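You operate a simulated robot arm through the tools that you are given. There is no shell and no other tool.

You run a simulated robot arm. Do the job below in one go: nothing can be reset, and whatever is moved stays where it is left.

JOB
Set the orange rail to 23 and send the green carton through.
Fine: on the wide belt: loosen the black knob, slide, tighten it again, then start the belt once with the green button; the other carton and the wide belt's other controls stay; Mains and the red stop may end off.

Only the result counts: the job must be done as asked and must still hold three seconds after the hand-in. Knocking over, shifting, dropping, spilling or breaking anything else fails it.

ROBOT AND FRAMES
A 6-joint arm with a three-finger gripper, fixed in place. Base frame: the origin is on the floor under the middle of its stand, x ahead of it, y to its left, z up. Readings come in m, rad, newtons and seconds.
With the tool pointing down near the work surface it reaches from about 0.86 to 0.86 m from the base axis. Its first joint turns from -2.897 to 2.897 rad. Payload 4.89 kg.
The tool frame sits at the grasp point between the pads (the TCP): z along the fingers, y along the line on which they close. The tips reach 0.03 m beyond it. The gripper opens to 0.164 m; its body begins 0.125 m behind the TCP.
Orientation is told as [roll, pitch, yaw] about the base's x, y, z axes, in that order, counted from this pose: with the fingers straight down and closing along the base's y, the tool's x points along the base's -x, its y along +y and its z along -z.

CONTROLS
- The arm moves only by the tool send_rows. Its argument "series" is a list of rows, each an object (a shift or turn left out is 0, a gripper value left out holds the last) with "dp": the shift along the tool's x, y, z in units of 25 mm (1.0 is 25 mm), a list of three; "rot": the turn, a rotation vector about the tool's x, y, z in units of 6 degrees (1.0 is 6 degrees), a list of three; "fingers": the finger opening in m, from 0 to 0.164. In form: [{"dp": [dx, dy, dz], "rot": [wx, wy, wz], "fingers": fingers}, ...]. A call has 1 to 20 rows; each row shifts and turns the commanded pose from where the row before left it, along the tool's axes as they then stand. A call with a number of a shift or a turn outside -1 to 1 is refused whole. A row lasts 0.2 s, in which the tool goes at most 0.05 m and 0.15 rad; a call with a longer step from one row to the next is refused whole, and so is a gripper value outside its range. A pose out of reach is approached as far as the arm can. The call stops where the force on the tool passes 40 N (or 10 N more than at its start, if that is more) or the arm is blocked; 0.2 s more then pass. The fingers move at their own pace (about 0.108 m/s each) and stop on an object; they squeeze with about 28 N. The grip force told is the motor's: it shows also when the fingers shut on nothing. Time passes only in rows, and 0.2 s behind the last, so rows that do not move let the fingers close. It gives the time, the measured TCP pose, the force on the tool (base axes), the opening and the grip force at its end, in the units of the frame above (readings bear some noise), with the torque about the TCP (base axes, N m) and any sound that the robot's microphone picked up, and new pictures: "show" is both (left out), scene, wrist or none.
- Cameras (640 x 400 px; columns grow to the right, rows downward): "scene" is fixed at [0.2209, 0.6511, 1.3825]; the picture's right is [-0.49, -0.87, 0.00], its down [-0.68, 0.38, -0.63] and it looks along [0.55, -0.31, -0.78] (base axes); focal length 279 px, centre (320, 200). "wrist" rides on the gripper at [0.076, -0.002, -0.152] in the tool frame; the picture's right is [0.02, 1.00, 0.00], its down [-0.88, 0.02, -0.47] and it looks along [-0.47, 0.01, 0.88] (tool axes); focal length 247 px, centre (320, 200). There is no depth. A picture from a camera that has moved, and an enlarged one, comes with that camera's place and axes in the base frame and with its lens.
- lift_body(by): moves the trunk up (or, below 0, down) by that many m; the arm rides with it, the base frame stays. It gives what a move gives, with no picture.
- inspect(camera, box): a new picture of the part [left, top, right, bottom] of that camera's present view, enlarged. It takes no simulated time.
- sign_off(): hands the job in; it is judged then, once.

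Places have to be worked out from the pictures, the camera data and where the tool is seen. Open the gripper and draw the arm clear of the work before you hand the job in, unless the task says otherwise.

The tools are called by a JSON object that holds its "name" and its "arguments". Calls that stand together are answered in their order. send_rows: Moves the arm, as the interface text tells. Its arguments: {"type":"object","properties":{"series":{"type":"array"},"show":{"type":"string","enum":["both","scene","wrist","none"]}},"required":["series"]} The other tools are called the same way: lift_body (by) moves the trunk up or down; inspect (camera, box) takes an enlarged picture of a part of a camera's view; sign_off () hands the job in.

At the start:

```text
time_s: 0.0
position: [0.5338, 0.382, 1.1226]
tool_rot: [-0.002, 0.002, 0.001]
wrist_force: [-0.9, 0.0, -0.7]
torque: [-0.01, 0.0, 0.02]
grip_width: 0.1638
grasp_force: 0.0
trunk travel left (down, up): [-0.125, 0.265]
```

scene: 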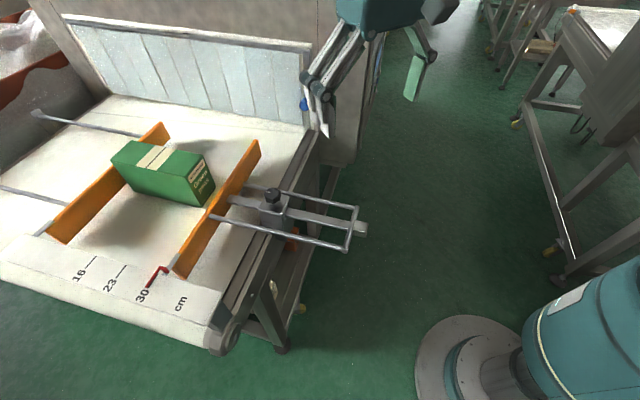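
wrist: 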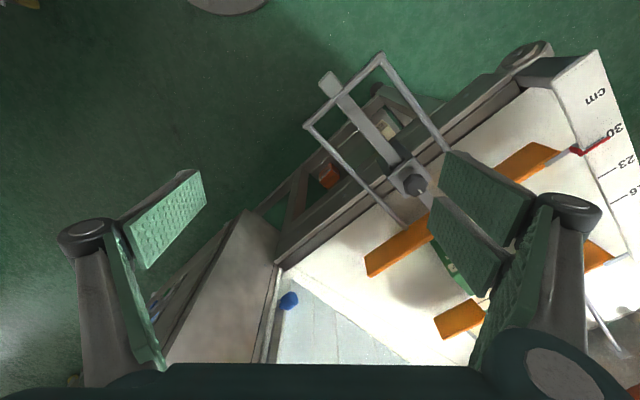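

I begin by enlarging both camera views to find the rail, the knob, the scale and the belt's controls.

{"name": "inspect", "arguments": {"camera": "scene", "box": [160, 120, 400, 270]}}

{"name": "inspect", "arguments": {"camera": "scene", "box": [0, 200, 320, 400]}}

{"name": "inspect", "arguments": {"camera": "wrist", "box": [240, 40, 640, 290]}}

{"name": "inspect", "arguments": {"camera": "scene", "box": [0, 0, 320, 200]}}

{"name": "inspect", "arguments": {"camera": "scene", "box": [220, 190, 380, 370]}}

{"name": "inspect", "arguments": {"camera": "scene", "box": [280, 60, 400, 180]}}

```text
2.67 times, centred on (280, 195) of scene
camera zoom: at [0.2209, 0.6511, 1.3825], right [-0.49, -0.87, 0.0], down [-0.68, 0.38, -0.63], along [0.55, -0.31, -0.78], focal length 744 px, centre (427, 213)
```

zoom: 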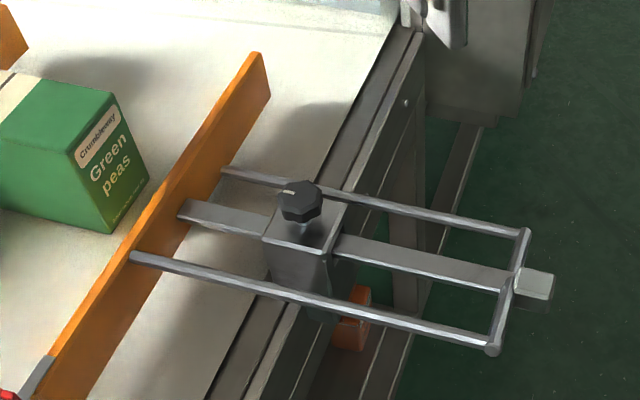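

```text
2.00 times, centred on (160, 300) of scene
camera zoom: at [0.2209, 0.6511, 1.3825], right [-0.49, -0.87, 0.0], down [-0.68, 0.38, -0.63], along [0.55, -0.31, -0.78], focal length 558 px, centre (640, 0)
```

zoom: 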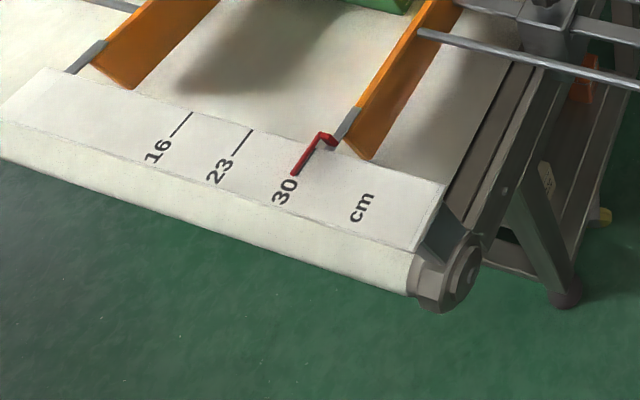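

```text
1.60 times, centred on (440, 165) of wrist
camera zoom: at [0.4559, 0.3808, 1.2757], right [-0.02, 1.0, 0.0], down [0.88, 0.02, 0.47], along [0.47, 0.01, -0.88], focal length 395 px, centre (128, 256)
```

zoom: 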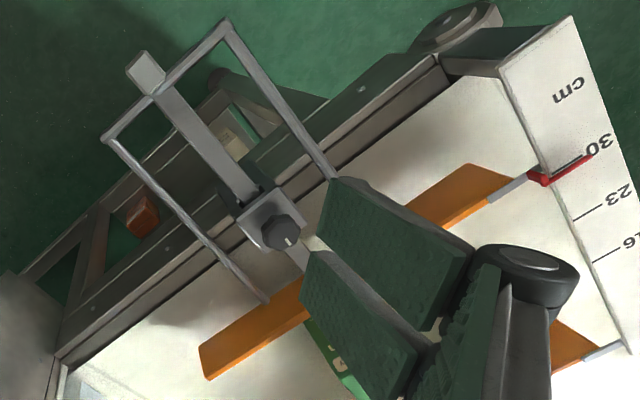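

```text
2.00 times, centred on (160, 100) of scene
camera zoom: at [0.2209, 0.6511, 1.3825], right [-0.49, -0.87, 0.0], down [-0.68, 0.38, -0.63], along [0.55, -0.31, -0.78], focal length 558 px, centre (640, 400)
```

zoom: 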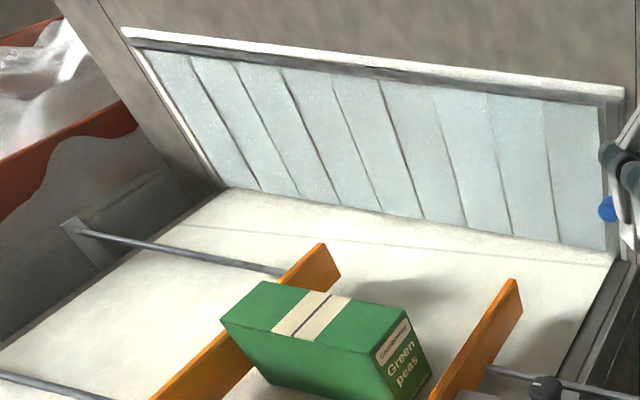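

```text
2.22 times, centred on (300, 280) of scene
camera zoom: at [0.2209, 0.6511, 1.3825], right [-0.49, -0.87, 0.0], down [-0.68, 0.38, -0.63], along [0.55, -0.31, -0.78], focal length 620 px, centre (364, 22)
```

zoom: 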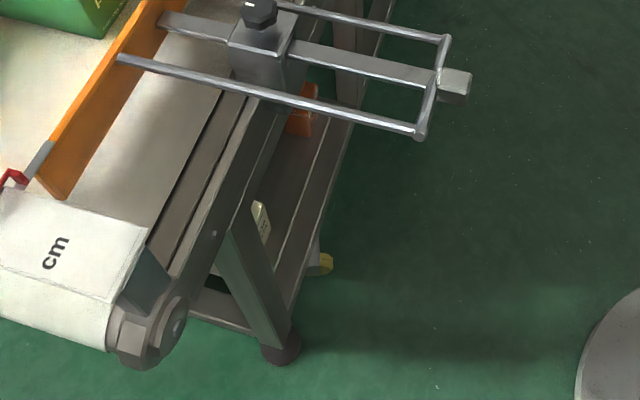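

```text
3.33 times, centred on (340, 120) of scene
camera zoom: at [0.2209, 0.6511, 1.3825], right [-0.49, -0.87, 0.0], down [-0.68, 0.38, -0.63], along [0.55, -0.31, -0.78], focal length 930 px, centre (253, 467)
```

zoom: 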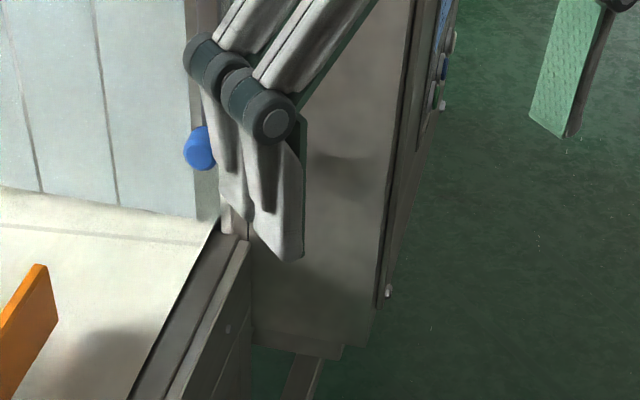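

The knob triangulates to about (0.614, 0.545, 0.915), and the belt runs at 45° with the scale increasing toward the robot. I still need the control panel, so I enlarge more areas near the tunnel cabinet and under the belt.

{"name": "inspect", "arguments": {"camera": "wrist", "box": [120, 160, 340, 380]}}

{"name": "inspect", "arguments": {"camera": "wrist", "box": [290, 70, 450, 230]}}

{"name": "inspect", "arguments": {"camera": "scene", "box": [350, 20, 400, 170]}}

{"name": "inspect", "arguments": {"camera": "scene", "box": [460, 0, 640, 280]}}

```text
1.82 times, centred on (230, 270) of wrist
camera zoom: at [0.4559, 0.3808, 1.2757], right [-0.02, 1.0, 0.0], down [0.88, 0.02, 0.47], along [0.47, 0.01, -0.88], focal length 449 px, centre (484, 73)
```

zoom: 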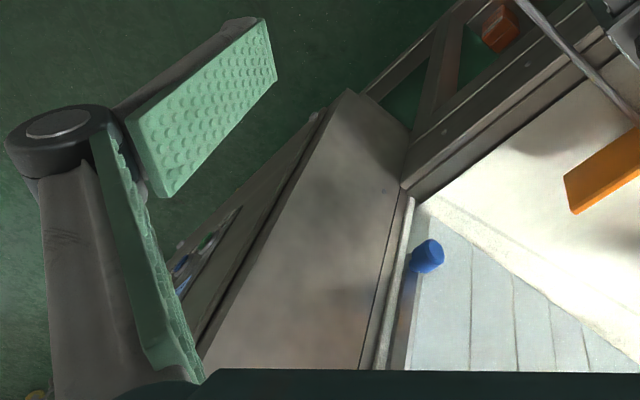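

```text
2.50 times, centred on (370, 150) of wrist
camera zoom: at [0.4559, 0.3808, 1.2757], right [-0.02, 1.0, 0.0], down [0.88, 0.02, 0.47], along [0.47, 0.01, -0.88], focal length 617 px, centre (195, 325)
```

zoom: 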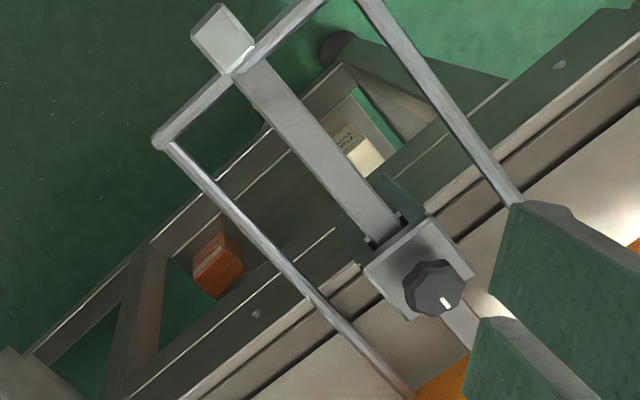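

```text
2.67 times, centred on (375, 95) of scene
camera zoom: at [0.2209, 0.6511, 1.3825], right [-0.49, -0.87, 0.0], down [-0.68, 0.38, -0.63], along [0.55, -0.31, -0.78], focal length 744 px, centre (173, 480)
```

zoom: 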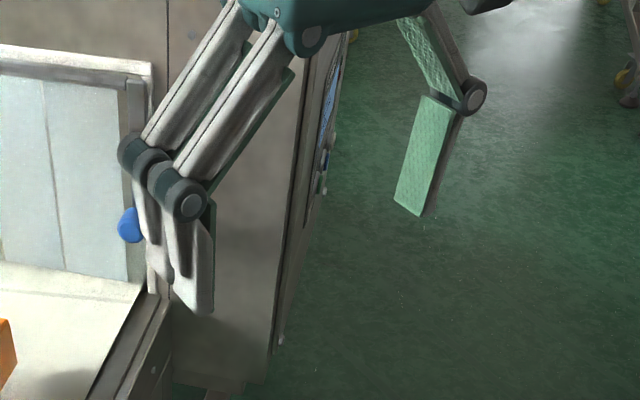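

```text
1.43 times, centred on (550, 140) of scene
camera zoom: at [0.2209, 0.6511, 1.3825], right [-0.49, -0.87, 0.0], down [-0.68, 0.38, -0.63], along [0.55, -0.31, -0.78], focal length 399 px, centre (-9, 286)
```

zoom: 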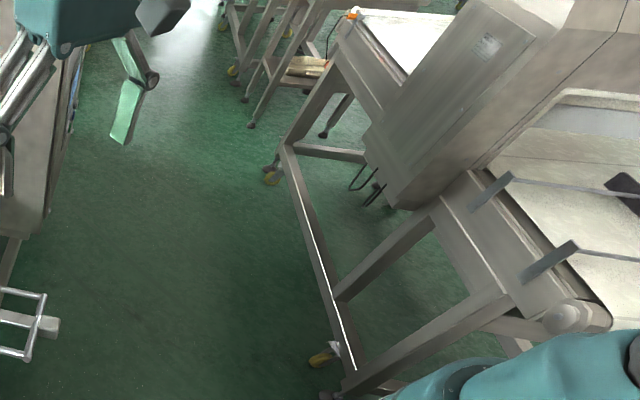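

The wide belt's panel triangulates to about (0.94, 0.02, 0.89), on the cabinet face toward the robot. I move sideways in clear air, then turn the wrist camera toward it for a look.

{"name": "send_rows", "arguments": {"series": [{"dp": [0, -1, 0]}, {"dp": [0, -1, 0]}, {"dp": [0, -1, 0]}, {"dp": [0, -1, 0]}, {"dp": [0, -1, 0]}, {"dp": [0, -1, 0]}, {"dp": [0, -1, 0]}, {"dp": [0, -1, 0]}, {"dp": [0, -1, 0]}, {"dp": [0, -1, 0]}, {"dp": [0, -1, 0]}, {"dp": [0, -1, 0]}, {"dp": [0, -1, 0]}, {"dp": [0, -1, 0]}, {"dp": [0, -1, 0]}, {"dp": [0, -1, 0]}, {"dp": [0, -1, 0]}, {"dp": [0, -1, 0]}, {"dp": [0, -1, 0]}, {"dp": [0, -1, 0]}], "show": "both"}}

```text
time_s: 4.2
position: [0.5328, -0.1172, 1.1244]
tool_rot: [0.0, 0.0, 0.001]
wrist_force: [0.7, 0.7, -1.0]
torque: [-0.12, -0.01, 0.0]
grip_width: 0.1639
grasp_force: 0.1
trunk travel left (down, up): [-0.125, 0.265]
camera wrist: at [0.4547, -0.1193, 1.2765], right [-0.02, 1.0, 0.0], down [0.88, 0.02, 0.47], along [0.47, 0.01, -0.88], focal length 247 px, centre (320, 200)
```

scene: 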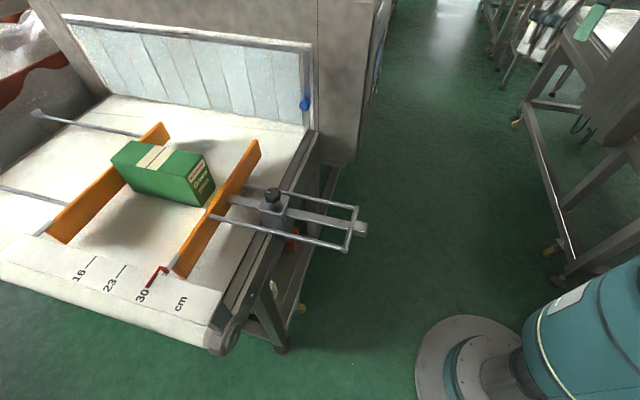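
wrist: 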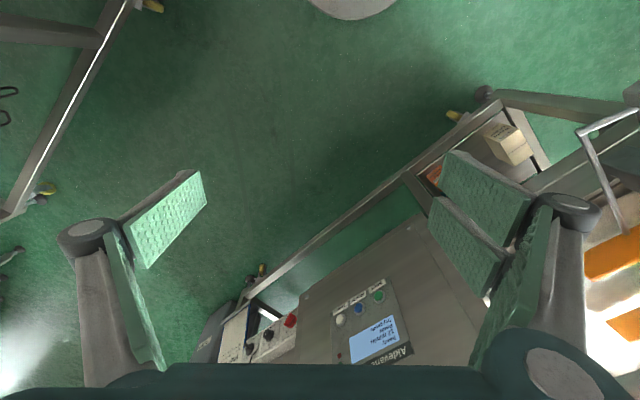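

The panel is now in view, upside down. I enlarge it to read its labels.

{"name": "inspect", "arguments": {"camera": "wrist", "box": [210, 260, 450, 380]}}

{"name": "inspect", "arguments": {"camera": "scene", "box": [100, 110, 300, 290]}}

```text
2.67 times, centred on (330, 320) of wrist
camera zoom: at [0.4547, -0.1193, 1.2765], right [-0.02, 1.0, 0.0], down [0.88, 0.02, 0.47], along [0.47, 0.01, -0.88], focal length 659 px, centre (293, -120)
```

zoom: 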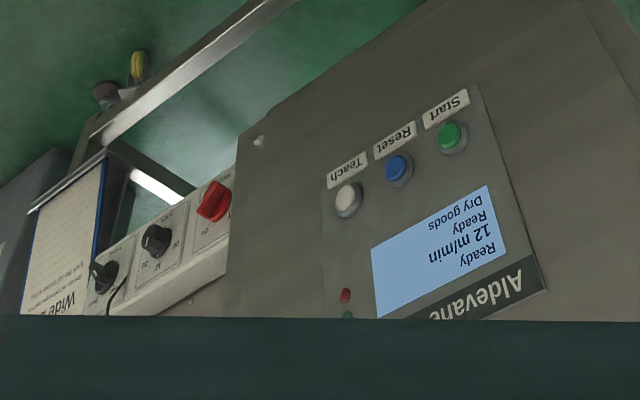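

```text
2.22 times, centred on (200, 200) of scene
camera zoom: at [0.2209, 0.6511, 1.3825], right [-0.49, -0.87, 0.0], down [-0.68, 0.38, -0.63], along [0.55, -0.31, -0.78], focal length 620 px, centre (587, 200)
```

zoom: 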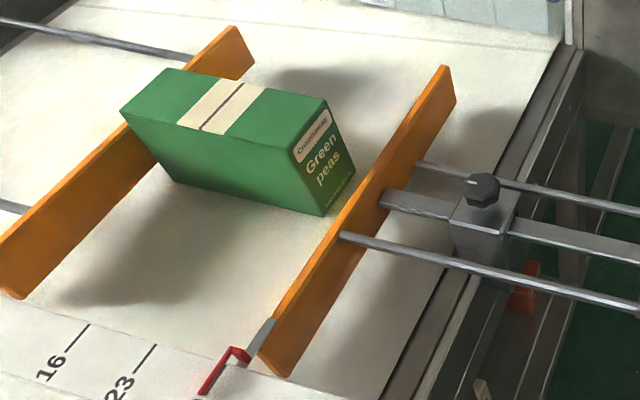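

Start (green), Reset (blue) and Teach (white) are on the panel, with a box of rotary switches and a notice beside it. I turn the tool 45° and pitch up to read all of it.

{"name": "send_rows", "arguments": {"series": [{"rot": [0, 0, -1]}, {"rot": [0, 0, -1]}, {"rot": [0, 0, -1]}, {"rot": [0, 0, -1]}, {"rot": [0, 0, -1]}, {"rot": [0, 0, -1]}, {"rot": [0, 0, -1]}, {"rot": [0, 0, -0.5]}, {"rot": [0, -1, 0]}, {"rot": [0, -1, 0]}, {"rot": [0, -1, 0]}, {"rot": [0, -1, 0]}, {"rot": [0, -1, 0]}, {"rot": [0, -1, 0]}, {"rot": [0, -1, 0]}], "show": "wrist"}}

```text
time_s: 7.4
position: [0.5338, -0.1174, 1.1233]
tool_rot: [0.0, -0.735, 0.786]
wrist_force: [-0.3, 0.6, 0.7]
torque: [-0.05, -0.01, -0.04]
grip_width: 0.1641
grasp_force: 0.0
trunk travel left (down, up): [-0.125, 0.265]
camera wrist: at [0.4214, -0.2305, 1.1856], right [-0.72, 0.69, -0.01], down [0.22, 0.25, 0.94], along [0.66, 0.67, -0.34], focal length 247 px, centre (320, 200)
```

wrist: 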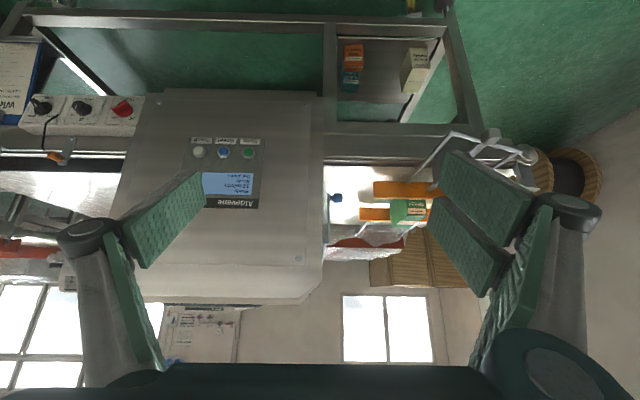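

{"name": "inspect", "arguments": {"camera": "wrist", "box": [0, 30, 160, 130]}}

{"name": "inspect", "arguments": {"camera": "wrist", "box": [170, 120, 290, 220]}}

{"name": "inspect", "arguments": {"camera": "wrist", "box": [320, 120, 480, 240]}}

{"name": "inspect", "arguments": {"camera": "wrist", "box": [330, 20, 450, 120]}}

{"name": "inspect", "arguments": {"camera": "wrist", "box": [0, 120, 160, 300]}}

```text
4.00 times, centred on (80, 80) of wrist
camera zoom: at [0.4214, -0.2305, 1.1856], right [-0.72, 0.69, -0.01], down [0.22, 0.25, 0.94], along [0.66, 0.67, -0.34], focal length 988 px, centre (1280, 680)
```

zoom: 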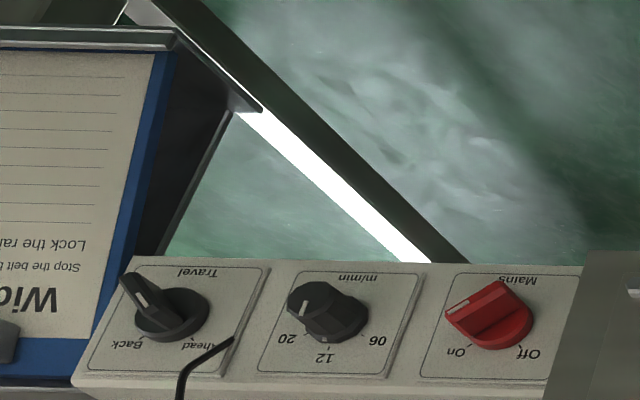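

```text
4.00 times, centred on (230, 170) of wrist
camera zoom: at [0.4214, -0.2305, 1.1856], right [-0.72, 0.69, -0.01], down [0.22, 0.25, 0.94], along [0.66, 0.67, -0.34], focal length 988 px, centre (680, 320)
```

zoom: 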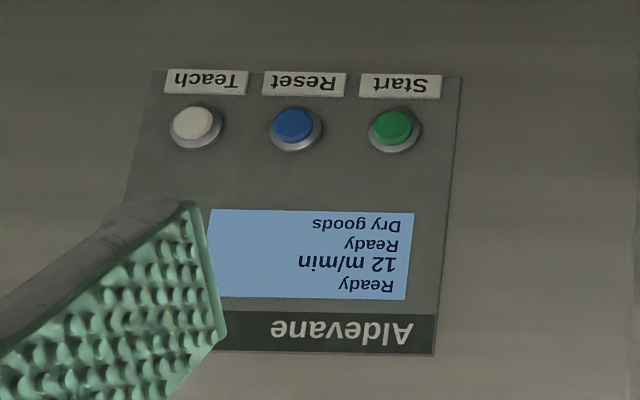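

```text
3.33 times, centred on (400, 180) of wrist
camera zoom: at [0.4214, -0.2305, 1.1856], right [-0.72, 0.69, -0.01], down [0.22, 0.25, 0.94], along [0.66, 0.67, -0.34], focal length 823 px, centre (53, 267)
```

zoom: 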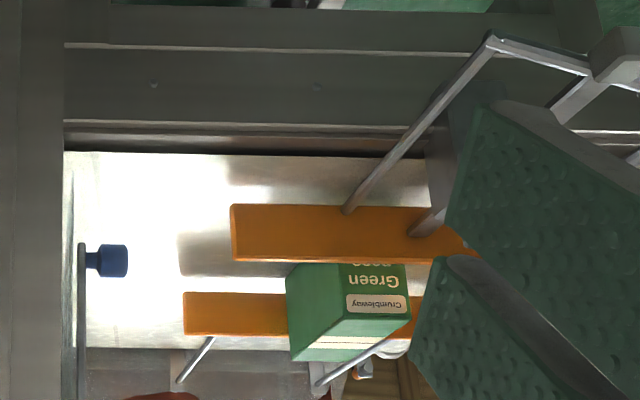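

```text
4.00 times, centred on (390, 70) of wrist
camera zoom: at [0.4214, -0.2305, 1.1856], right [-0.72, 0.69, -0.01], down [0.22, 0.25, 0.94], along [0.66, 0.67, -0.34], focal length 988 px, centre (40, 720)
```

zoom: 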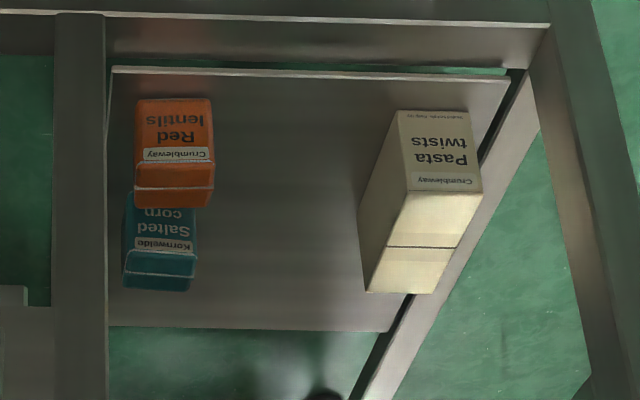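

```text
2.22 times, centred on (80, 210) of wrist
camera zoom: at [0.4214, -0.2305, 1.1856], right [-0.72, 0.69, -0.01], down [0.22, 0.25, 0.94], along [0.66, 0.67, -0.34], focal length 549 px, centre (853, 178)
```

zoom: 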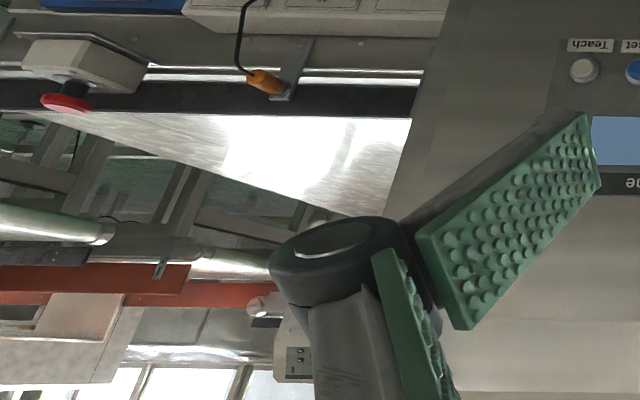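

Mains is On and the display reads Ready. The notice at the left is cut off, so I shift 0.25 m along the cabinet to read it and see the red stop.

{"name": "send_rows", "arguments": {"series": [{"dp": [0, -1, 0]}, {"dp": [0, -1, 0]}, {"dp": [0, -1, 0]}, {"dp": [0, -1, 0]}, {"dp": [0, -1, 0]}, {"dp": [0, -1, 0]}, {"dp": [0, -1, 0]}, {"dp": [0, -1, 0]}, {"dp": [0, -1, 0]}, {"dp": [0, -1, 0]}], "show": "wrist"}}

```text
time_s: 9.6
position: [0.7134, -0.2942, 1.1237]
tool_rot: [-0.001, -0.734, 0.786]
wrist_force: [-0.1, 0.8, 1.3]
torque: [-0.13, -0.03, -0.14]
grip_width: 0.164
grasp_force: 0.1
trunk travel left (down, up): [-0.125, 0.265]
camera wrist: at [0.6, -0.4071, 1.1859], right [-0.72, 0.69, -0.01], down [0.22, 0.25, 0.94], along [0.66, 0.67, -0.34], focal length 247 px, centre (320, 200)
```

wrist: 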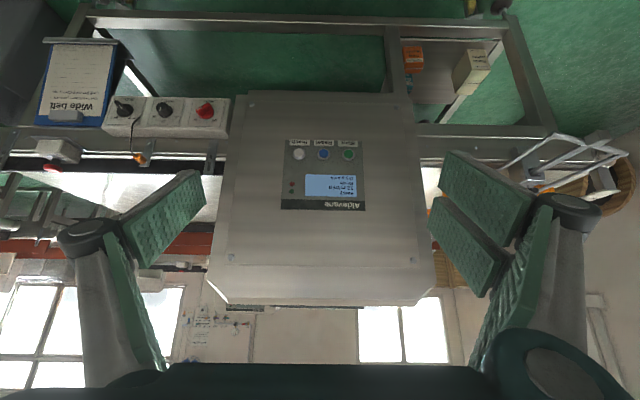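

{"name": "inspect", "arguments": {"camera": "wrist", "box": [20, 30, 140, 170]}}

{"name": "inspect", "arguments": {"camera": "wrist", "box": [100, 85, 230, 165]}}

{"name": "inspect", "arguments": {"camera": "wrist", "box": [270, 120, 380, 220]}}

```text
2.86 times, centred on (80, 100) of wrist
camera zoom: at [0.6, -0.4071, 1.1859], right [-0.72, 0.69, -0.01], down [0.22, 0.25, 0.94], along [0.66, 0.67, -0.34], focal length 706 px, centre (1006, 486)
```

zoom: 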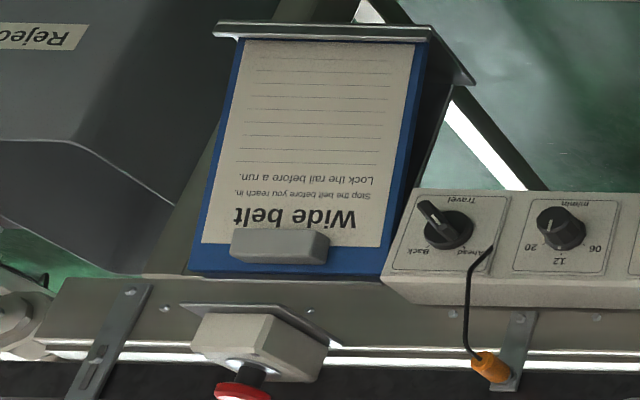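

```text
4.92 times, centred on (165, 125) of wrist
camera zoom: at [0.6, -0.4071, 1.1859], right [-0.72, 0.69, -0.01], down [0.22, 0.25, 0.94], along [0.66, 0.67, -0.34], focal length 1216 px, centre (1083, 569)
```

zoom: 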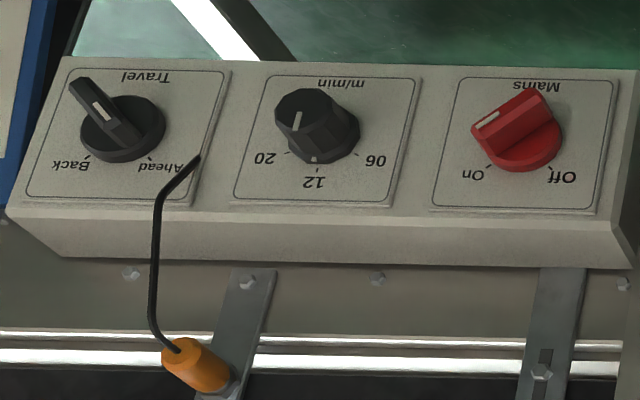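

```text
4.00 times, centred on (325, 170) of wrist
camera zoom: at [0.6, -0.4071, 1.1859], right [-0.72, 0.69, -0.01], down [0.22, 0.25, 0.94], along [0.66, 0.67, -0.34], focal length 988 px, centre (300, 320)
```

zoom: 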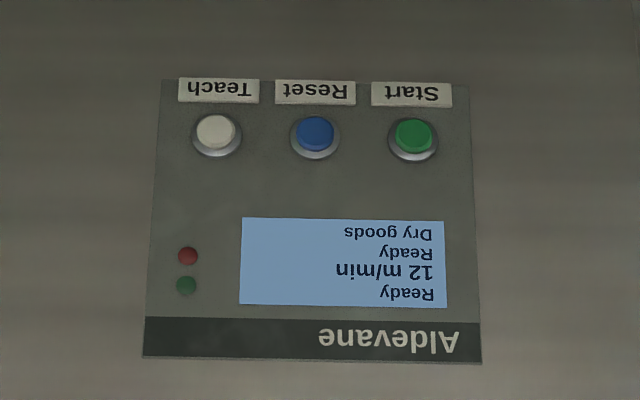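

The notice only asks to stop the belt before reaching in and to lock the rail before a run. The belt is stopped ("Ready") and Start is the green button at about (0.931, 0.027, 0.866). I level the tool at 45° yaw and head back toward the knob.

{"name": "send_rows", "arguments": {"series": [{"rot": [0, 1, 0]}, {"rot": [0, 1, 0]}, {"rot": [0, 1, 0]}, {"rot": [0, 1, 0]}, {"rot": [0, 1, 0]}, {"rot": [0, 1, 0]}, {"rot": [0, 1, 0]}, {"dp": [0, 1, 0]}, {"dp": [0, 1, 0]}, {"dp": [0, 1, 0]}, {"dp": [0, 1, 0]}, {"dp": [0, 1, 0]}, {"dp": [0, 1, 0]}, {"dp": [0, 1, 0]}, {"dp": [0, 1, 0]}, {"dp": [0, 1, 0]}, {"dp": [0, 1, 0]}, {"dp": [0, 1, 0]}, {"dp": [0, 1, 0]}, {"dp": [0, 1, 0]}], "show": "none"}}

{"name": "send_rows", "arguments": {"series": [{"dp": [-0.5, 1, 0]}, {"dp": [-0.5, 1, 0]}, {"dp": [-0.5, 1, 0]}, {"dp": [-0.5, 1, 0]}, {"dp": [-1, 1, 0]}, {"dp": [-1, 1, 0]}, {"dp": [-1, 1, 0]}, {"dp": [-1, 1, 0]}, {"dp": [-1, 1, 0]}, {"dp": [-1, 1, 0]}, {"dp": [-1, 1, 0]}, {"dp": [-1, 1, 0]}, {"dp": [-1, 0.5, 0]}, {"dp": [-1, 0, 0]}, {"dp": [-1, 0, 0]}, {"dp": [-1, 0, 0]}], "show": "both"}}

```text
time_s: 13.8
position: [0.4824, -0.0647, 1.122]
tool_rot: [0.0, 0.001, 0.786]
wrist_force: [0.6, -0.8, -0.4]
torque: [0.14, 0.13, 0.01]
grip_width: 0.1642
grasp_force: 0.0
trunk travel left (down, up): [-0.125, 0.265]
```

```text
time_s: 17.2
position: [0.5065, 0.4029, 1.1223]
tool_rot: [0.001, 0.001, 0.788]
wrist_force: [-0.3, -0.6, 0.3]
torque: [0.12, -0.18, 0.0]
grip_width: 0.1642
grasp_force: 0.1
trunk travel left (down, up): [-0.125, 0.265]
camera wrist: at [0.4515, 0.3483, 1.2752], right [-0.72, 0.69, 0.0], down [0.61, 0.64, 0.47], along [0.33, 0.34, -0.88], focal length 247 px, centre (320, 200)
```

scene: 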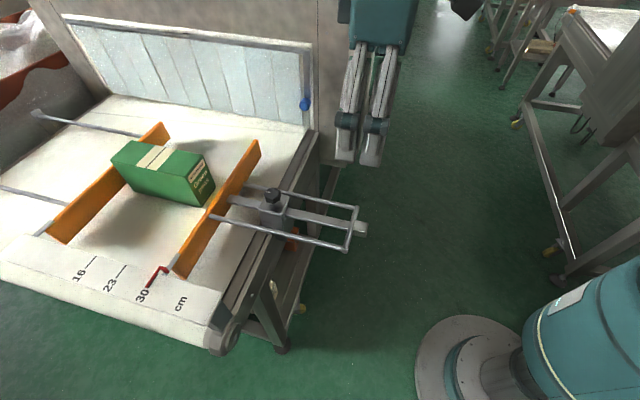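
wrist: 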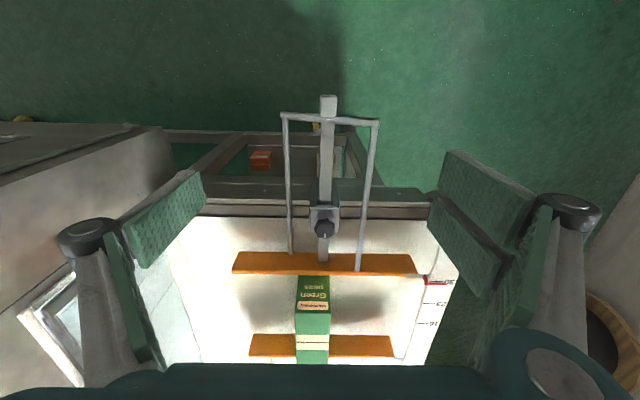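

The view is now square to the belt. I enlarge the knob, the carton/rail gap and the scale.

{"name": "inspect", "arguments": {"camera": "wrist", "box": [270, 80, 390, 280]}}

{"name": "inspect", "arguments": {"camera": "wrist", "box": [230, 230, 470, 380]}}

{"name": "inspect", "arguments": {"camera": "wrist", "box": [295, 190, 355, 240]}}

```text
2.00 times, centred on (330, 180) of wrist
camera zoom: at [0.4515, 0.3483, 1.2752], right [-0.72, 0.69, 0.0], down [0.61, 0.64, 0.47], along [0.33, 0.34, -0.88], focal length 494 px, centre (300, 240)
```

zoom: 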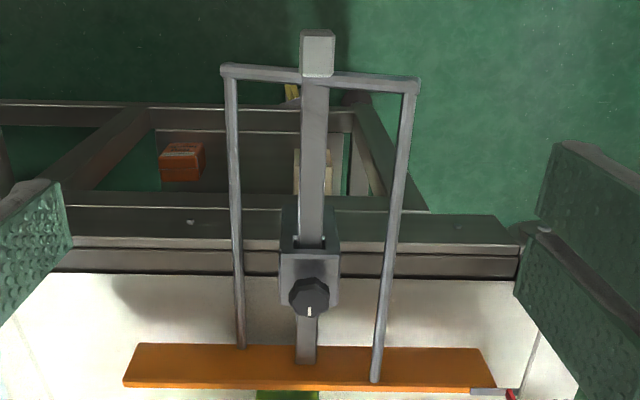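

```text
2.67 times, centred on (350, 305) of wrist
camera zoom: at [0.4515, 0.3483, 1.2752], right [-0.72, 0.69, 0.0], down [0.61, 0.64, 0.47], along [0.33, 0.34, -0.88], focal length 659 px, centre (240, -80)
```

zoom: 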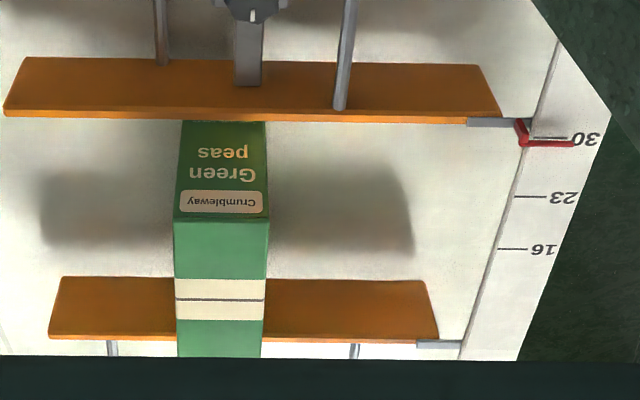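

```text
8.00 times, centred on (325, 215) of wrist
camera zoom: at [0.4515, 0.3483, 1.2752], right [-0.72, 0.69, 0.0], down [0.61, 0.64, 0.47], along [0.33, 0.34, -0.88], focal length 1976 px, centre (280, 80)
```

zoom: 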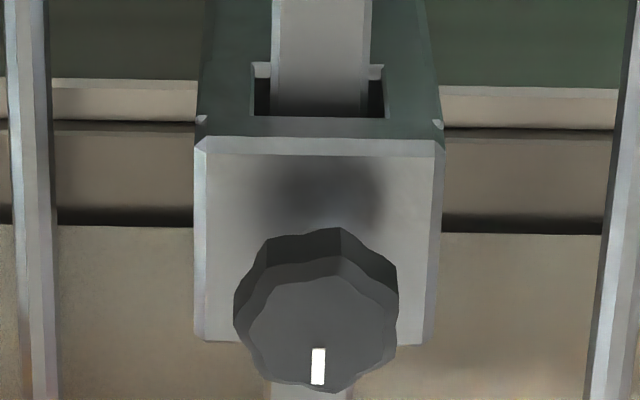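

The knob sits on a fixed clamp block, the bar runs through it, and the pointer is at 30 now. I move over the knob a bit lower to triangulate it accurately with the wrist camera.

{"name": "send_rows", "arguments": {"series": [{"dp": [-0.9, 0.09, 0.36]}, {"dp": [-0.9, 0.09, 0.36]}, {"dp": [-0.9, 0.09, 0.36]}, {"dp": [-0.9, 0.09, 0.36]}, {"dp": [-0.9, 0.09, 0.36]}, {"dp": [-0.9, 0.09, 0.36]}, {"dp": [-0.9, 0.09, 0.36]}, {"dp": [-0.9, 0.09, 0.36]}], "show": "both"}}

```text
time_s: 19.0
position: [0.6224, 0.5427, 1.0514]
tool_rot: [0.002, 0.0, 0.786]
wrist_force: [-1.3, -0.9, 1.1]
torque: [0.15, -0.13, -0.01]
grip_width: 0.1637
grasp_force: 0.0
trunk travel left (down, up): [-0.125, 0.265]
camera wrist: at [0.5678, 0.488, 1.2037], right [-0.72, 0.69, 0.0], down [0.61, 0.64, 0.47], along [0.33, 0.34, -0.88], focal length 247 px, centre (320, 200)
```

scene: 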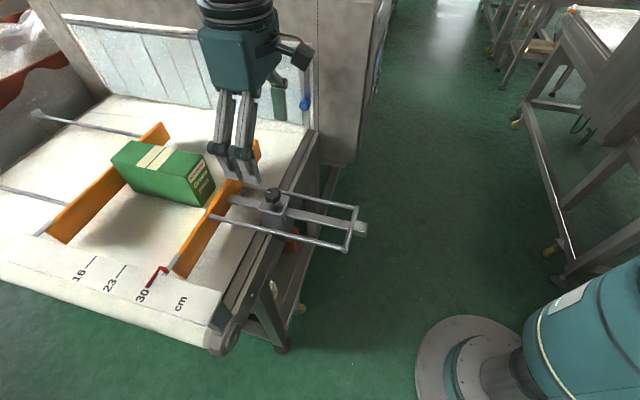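
wrist: 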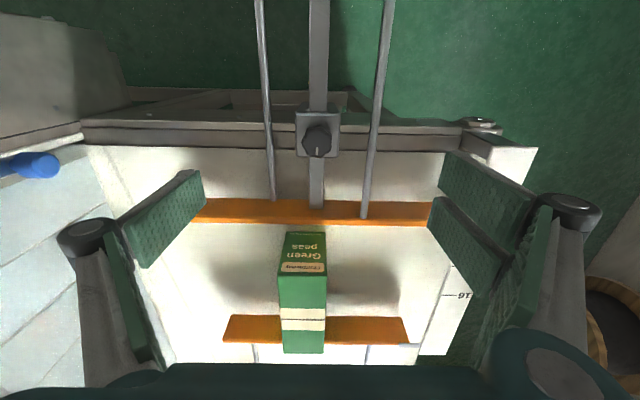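

The knob top now triangulates to p≈0.822, q≈0.060 (belt-aligned axes), z≈0.91, almost directly under the tool. I enlarge it to refine before closing in.

{"name": "inspect", "arguments": {"camera": "wrist", "box": [270, 90, 366, 170]}}

{"name": "inspect", "arguments": {"camera": "wrist", "box": [180, 180, 480, 380]}}

{"name": "inspect", "arguments": {"camera": "scene", "box": [190, 130, 310, 230]}}

```text
5.00 times, centred on (318, 130) of wrist
camera zoom: at [0.5678, 0.488, 1.2037], right [-0.72, 0.69, 0.0], down [0.61, 0.64, 0.47], along [0.33, 0.34, -0.88], focal length 1235 px, centre (330, 550)
```

zoom: 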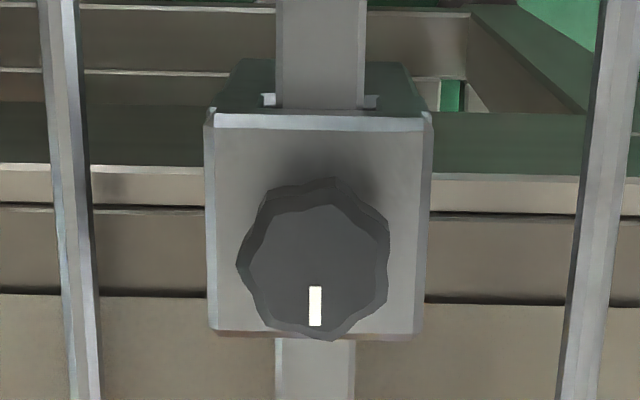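

```text
2.00 times, centred on (330, 280) of wrist
camera zoom: at [0.5678, 0.488, 1.2037], right [-0.72, 0.69, 0.0], down [0.61, 0.64, 0.47], along [0.33, 0.34, -0.88], focal length 494 px, centre (300, 40)
```

zoom: 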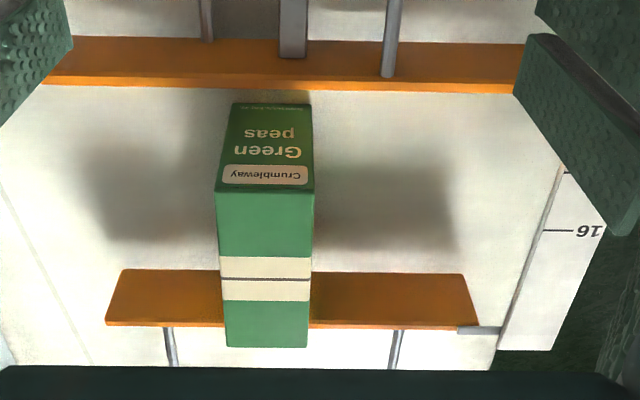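

```text
4.00 times, centred on (250, 180) of scene
camera zoom: at [0.2209, 0.6511, 1.3825], right [-0.49, -0.87, 0.0], down [-0.68, 0.38, -0.63], along [0.55, -0.31, -0.78], focal length 1116 px, centre (600, 280)
```

zoom: 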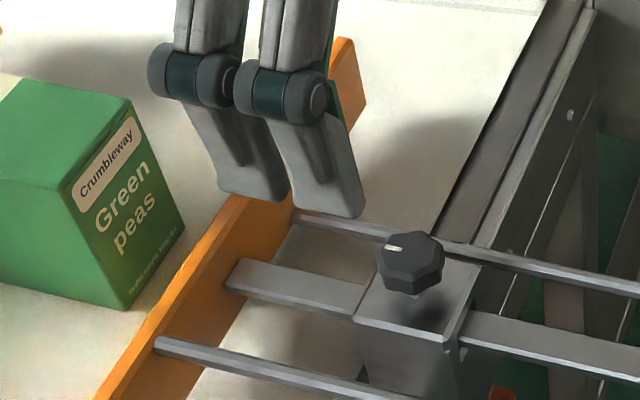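

The knob is about 36 mm wide with its top near z≈0.90 and the block top near 0.87. I centre on it, narrow the fingers to 0.08 and descend to z≈0.93 for a check.

{"name": "send_rows", "arguments": {"series": [{"dp": [-0.09, -0.1, 0], "fingers": 0.08}, {"dp": [0, 0, 0.8], "fingers": 0.08}, {"dp": [0, 0, 0.8]}, {"dp": [0, 0, 0.8]}, {"dp": [0, 0, 0.8]}, {"dp": [0, 0, 0.8]}, {"dp": [0, 0, 0.6]}], "show": "both"}}

```text
time_s: 20.6
position: [0.6259, 0.5434, 0.9349]
tool_rot: [0.0, 0.0, 0.785]
wrist_force: [-0.7, 0.1, 0.3]
torque: [0.05, -0.08, 0.0]
grip_width: 0.08
grasp_force: 0.1
trunk travel left (down, up): [-0.125, 0.265]
camera wrist: at [0.5711, 0.4886, 1.0876], right [-0.72, 0.69, 0.0], down [0.61, 0.64, 0.47], along [0.33, 0.34, -0.88], focal length 247 px, centre (320, 200)
```

scene: 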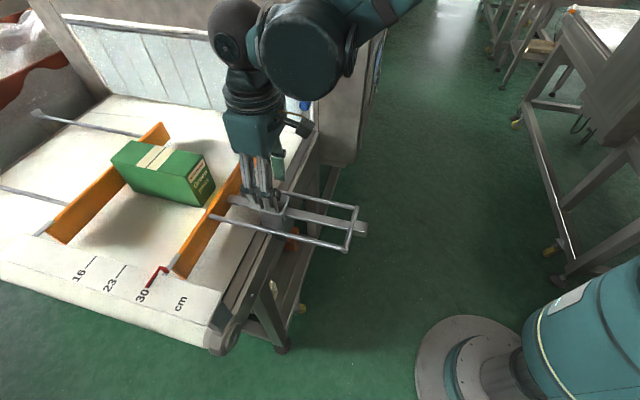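
wrist: 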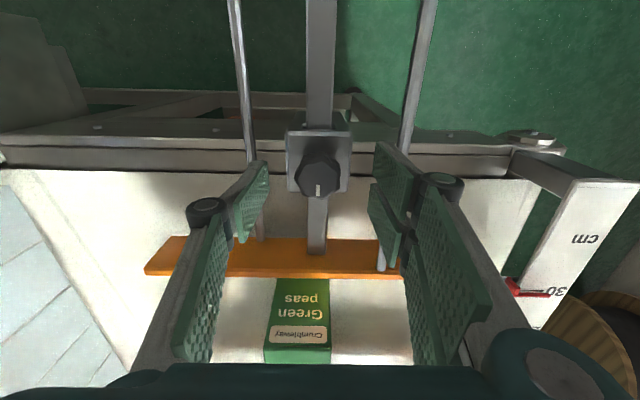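

{"name": "inspect", "arguments": {"camera": "wrist", "box": [220, 110, 460, 270]}}

{"name": "inspect", "arguments": {"camera": "scene", "box": [220, 120, 340, 240]}}

```text
2.50 times, centred on (340, 190) of wrist
camera zoom: at [0.5711, 0.4886, 1.0876], right [-0.72, 0.69, 0.0], down [0.61, 0.64, 0.47], along [0.33, 0.34, -0.88], focal length 617 px, centre (270, 225)
```

zoom: 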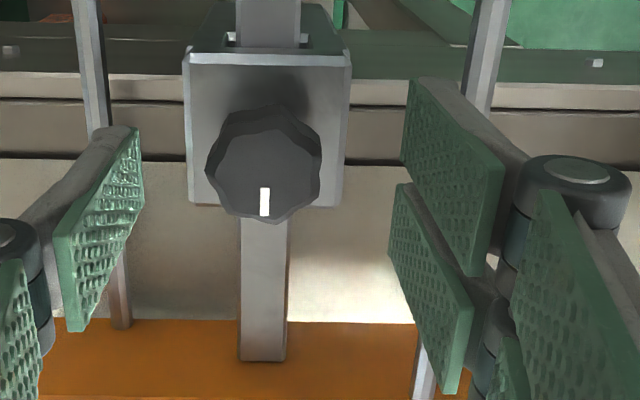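

```text
3.33 times, centred on (280, 180) of scene
camera zoom: at [0.2209, 0.6511, 1.3825], right [-0.49, -0.87, 0.0], down [-0.68, 0.38, -0.63], along [0.55, -0.31, -0.78], focal length 930 px, centre (453, 267)
```

zoom: 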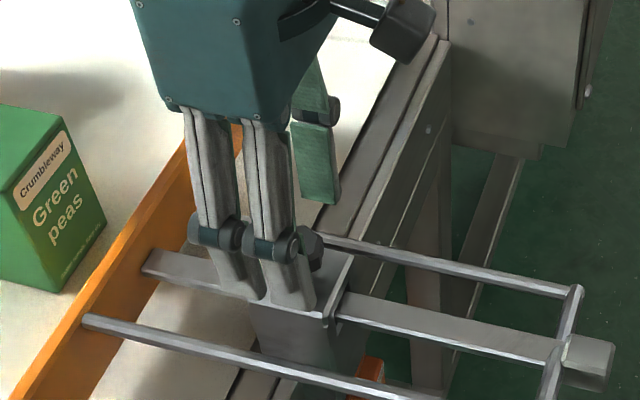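

The knob is centred under the tool to within about 2 mm. I descend slowly about 26 mm, keeping the tips just above the block, then close on the knob.

{"name": "send_rows", "arguments": {"series": [{"dp": [0, 0, 0.3]}, {"dp": [0, 0, 0.3]}, {"dp": [0, 0, 0.2]}, {"dp": [0, 0, 0.2]}, {"dp": [0, 0, 0]}], "show": "both"}}

```text
time_s: 21.8
position: [0.6269, 0.5442, 0.9104]
tool_rot: [0.001, 0.001, 0.783]
wrist_force: [0.1, -0.5, -0.3]
torque: [0.03, 0.0, 0.02]
grip_width: 0.0799
grasp_force: 0.1
trunk travel left (down, up): [-0.125, 0.265]
camera wrist: at [0.5718, 0.4881, 1.0635], right [-0.72, 0.69, 0.0], down [0.61, 0.64, 0.47], along [0.33, 0.34, -0.88], focal length 247 px, centre (320, 200)
```

scene: 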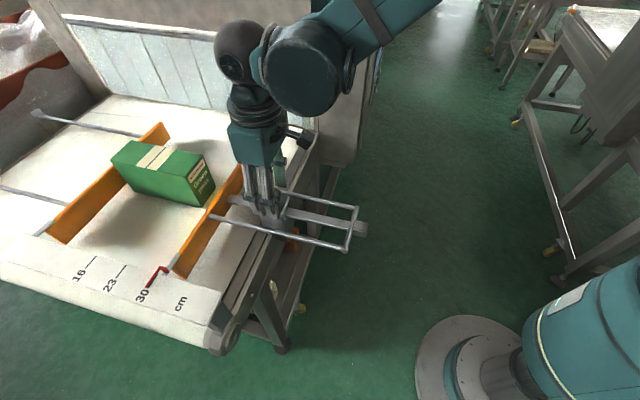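
wrist: 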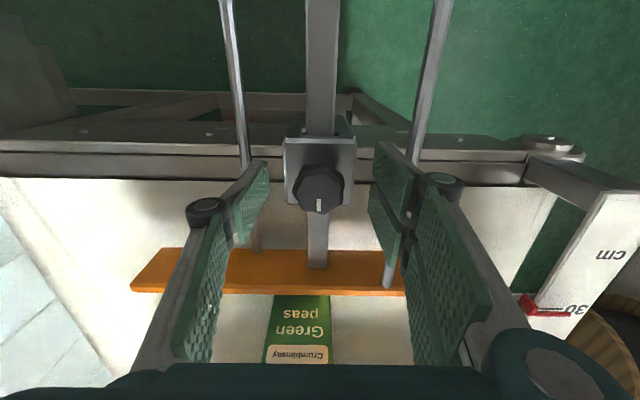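

{"name": "inspect", "arguments": {"camera": "wrist", "box": [220, 110, 460, 270]}}

{"name": "inspect", "arguments": {"camera": "scene", "box": [220, 150, 320, 240]}}

```text
2.50 times, centred on (340, 190) of wrist
camera zoom: at [0.5718, 0.4881, 1.0635], right [-0.72, 0.69, 0.0], down [0.61, 0.64, 0.47], along [0.33, 0.34, -0.88], focal length 617 px, centre (270, 225)
```

zoom: 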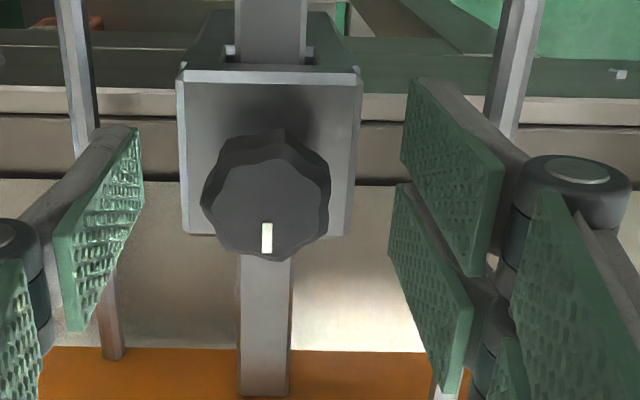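

```text
4.44 times, centred on (270, 195) of scene
camera zoom: at [0.2209, 0.6511, 1.3825], right [-0.49, -0.87, 0.0], down [-0.68, 0.38, -0.63], along [0.55, -0.31, -0.78], focal length 1240 px, centre (542, 222)
```

zoom: 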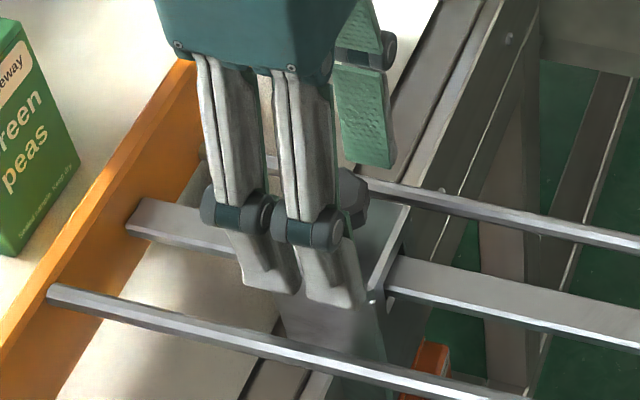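

The finger tips straddle the knob at the right height. I close on it now.

{"name": "send_rows", "arguments": {"series": [{"fingers": 0.02}, {"fingers": 0.02}, {"fingers": 0.02}, {"fingers": 0.02}], "show": "both"}}

```text
time_s: 22.8
position: [0.628, 0.5421, 0.9106]
tool_rot: [0.0, 0.0, 0.785]
wrist_force: [7.7, -7.8, -1.2]
torque: [-0.09, -0.17, -0.02]
grip_width: 0.0358
grasp_force: 44.7
trunk travel left (down, up): [-0.125, 0.265]
camera wrist: at [0.5723, 0.4877, 1.0635], right [-0.72, 0.69, 0.0], down [0.61, 0.64, 0.47], along [0.33, 0.34, -0.88], focal length 247 px, centre (320, 200)
```

scene: 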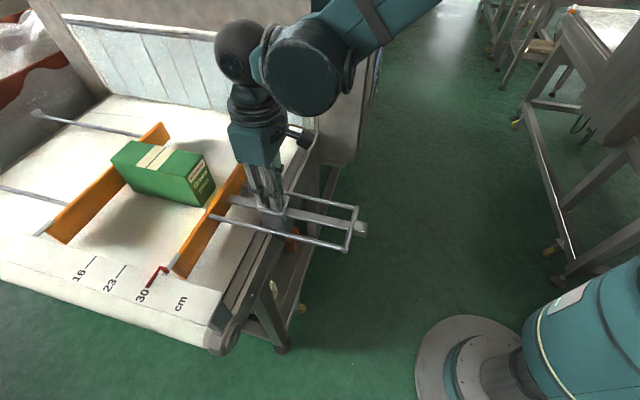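
wrist: 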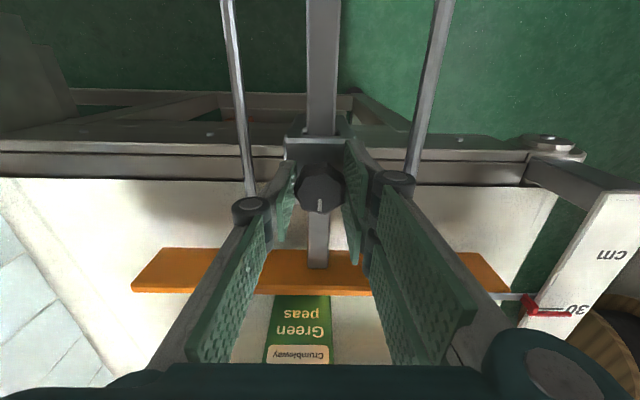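

The knob is held at 0.0358 m, with a sideways 11 N showing the knob is about 2 mm toward +q. I recentre, then turn 30° counter-clockwise seen from above and watch torque.

{"name": "send_rows", "arguments": {"series": [{"dp": [0, -0.09, 0]}, {"rot": [0, 0, -0.7]}, {"rot": [0, 0, -0.7]}, {"rot": [0, 0, -0.7]}, {"rot": [0, 0, -0.7]}, {"rot": [0, 0, -0.7]}, {"rot": [0, 0, -0.7]}, {"rot": [0, 0, -0.8]}], "show": "wrist"}}

```text
time_s: 24.6
position: [0.6279, 0.5414, 0.9097]
tool_rot: [-0.001, -0.001, 1.311]
wrist_force: [19.8, 5.0, 1.9]
torque: [0.52, -0.72, -0.06]
grip_width: 0.0355
grasp_force: 45.3
trunk travel left (down, up): [-0.125, 0.265]
camera wrist: at [0.6084, 0.4679, 1.0635], right [-0.97, 0.24, 0.0], down [0.21, 0.86, 0.47], along [0.11, 0.46, -0.88], focal length 247 px, centre (320, 200)
```

wrist: 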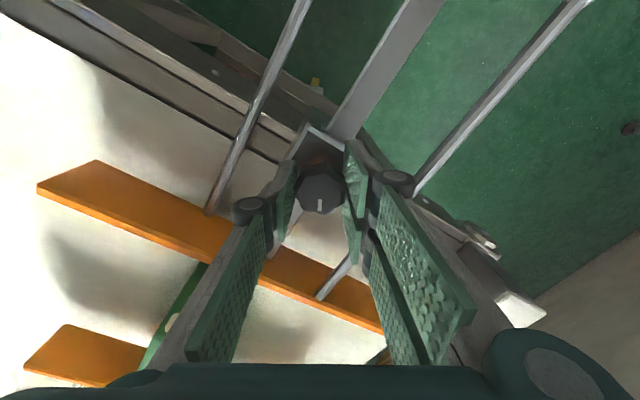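

The knob turns with the gripper, and a 20 N sideways load has built up from a small centring error. I nudge the tool along that force and check how it responds.

{"name": "send_rows", "arguments": {"series": [{"dp": [-0.03, -0.06, 0]}, {"dp": [0, 0, 0]}], "show": "none"}}

```text
time_s: 25.2
position: [0.6286, 0.5419, 0.9097]
tool_rot: [0.002, 0.003, 1.31]
wrist_force: [2.0, -5.2, -3.1]
torque: [-0.25, 0.09, 0.02]
grip_width: 0.036
grasp_force: 44.8
trunk travel left (down, up): [-0.125, 0.265]
```

The load dropped to about 5 N. I continue turning counter-clockwise another 60° with a small matching drift per row.

{"name": "send_rows", "arguments": {"series": [{"dp": [-0.004, -0.014, 0], "rot": [0, 0, -1]}, {"dp": [-0.004, -0.014, 0], "rot": [0, 0, -1]}, {"dp": [-0.004, -0.014, 0], "rot": [0, 0, -1]}, {"dp": [-0.004, -0.014, 0], "rot": [0, 0, -1]}, {"dp": [-0.004, -0.014, 0], "rot": [0, 0, -1]}], "show": "none"}}

```text
time_s: 26.4
position: [0.6305, 0.5421, 0.9102]
tool_rot: [0.001, -0.001, 1.835]
wrist_force: [-21.2, -19.2, -16.1]
torque: [-0.58, 0.48, 0.08]
grip_width: 0.0357
grasp_force: 44.8
trunk travel left (down, up): [-0.125, 0.265]
```

The drift over-corrected, so I reverse it along the measured force and re-read.

{"name": "send_rows", "arguments": {"series": [{"dp": [0.025, 0.08, 0.02]}, {"dp": [0, 0, 0]}], "show": "wrist"}}

```text
time_s: 27.0
position: [0.6295, 0.5426, 0.9104]
tool_rot: [-0.001, -0.002, 1.835]
wrist_force: [5.5, -0.6, 10.5]
torque: [-0.17, -0.06, -0.03]
grip_width: 0.0353
grasp_force: 44.5
trunk travel left (down, up): [-0.125, 0.265]
camera wrist: at [0.6492, 0.4691, 1.0636], right [-0.96, -0.28, 0.0], down [-0.25, 0.84, 0.47], along [-0.13, 0.46, -0.88], focal length 247 px, centre (320, 200)
```

wrist: 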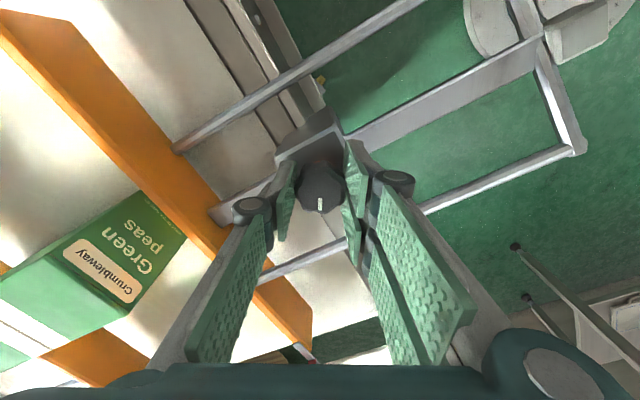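

Forces are back to near zero at 60° of turn. I continue another 30°.

{"name": "send_rows", "arguments": {"series": [{"rot": [0, 0, -1]}, {"rot": [0, 0, -1]}, {"rot": [0, 0, -1]}, {"rot": [0, 0, -1]}, {"rot": [0, 0, -1]}], "show": "none"}}

```text
time_s: 27.8
position: [0.6298, 0.5434, 0.9107]
tool_rot: [-0.004, -0.001, 2.118]
wrist_force: [3.9, -0.8, 5.5]
torque: [0.0, -0.03, -0.02]
grip_width: 0.0358
grasp_force: 44.8
trunk travel left (down, up): [-0.125, 0.265]
stopped in row 3: the force on the tool passed its limit at 42 N (the readings are from after the stop); the commanded pose is now the measured one
```

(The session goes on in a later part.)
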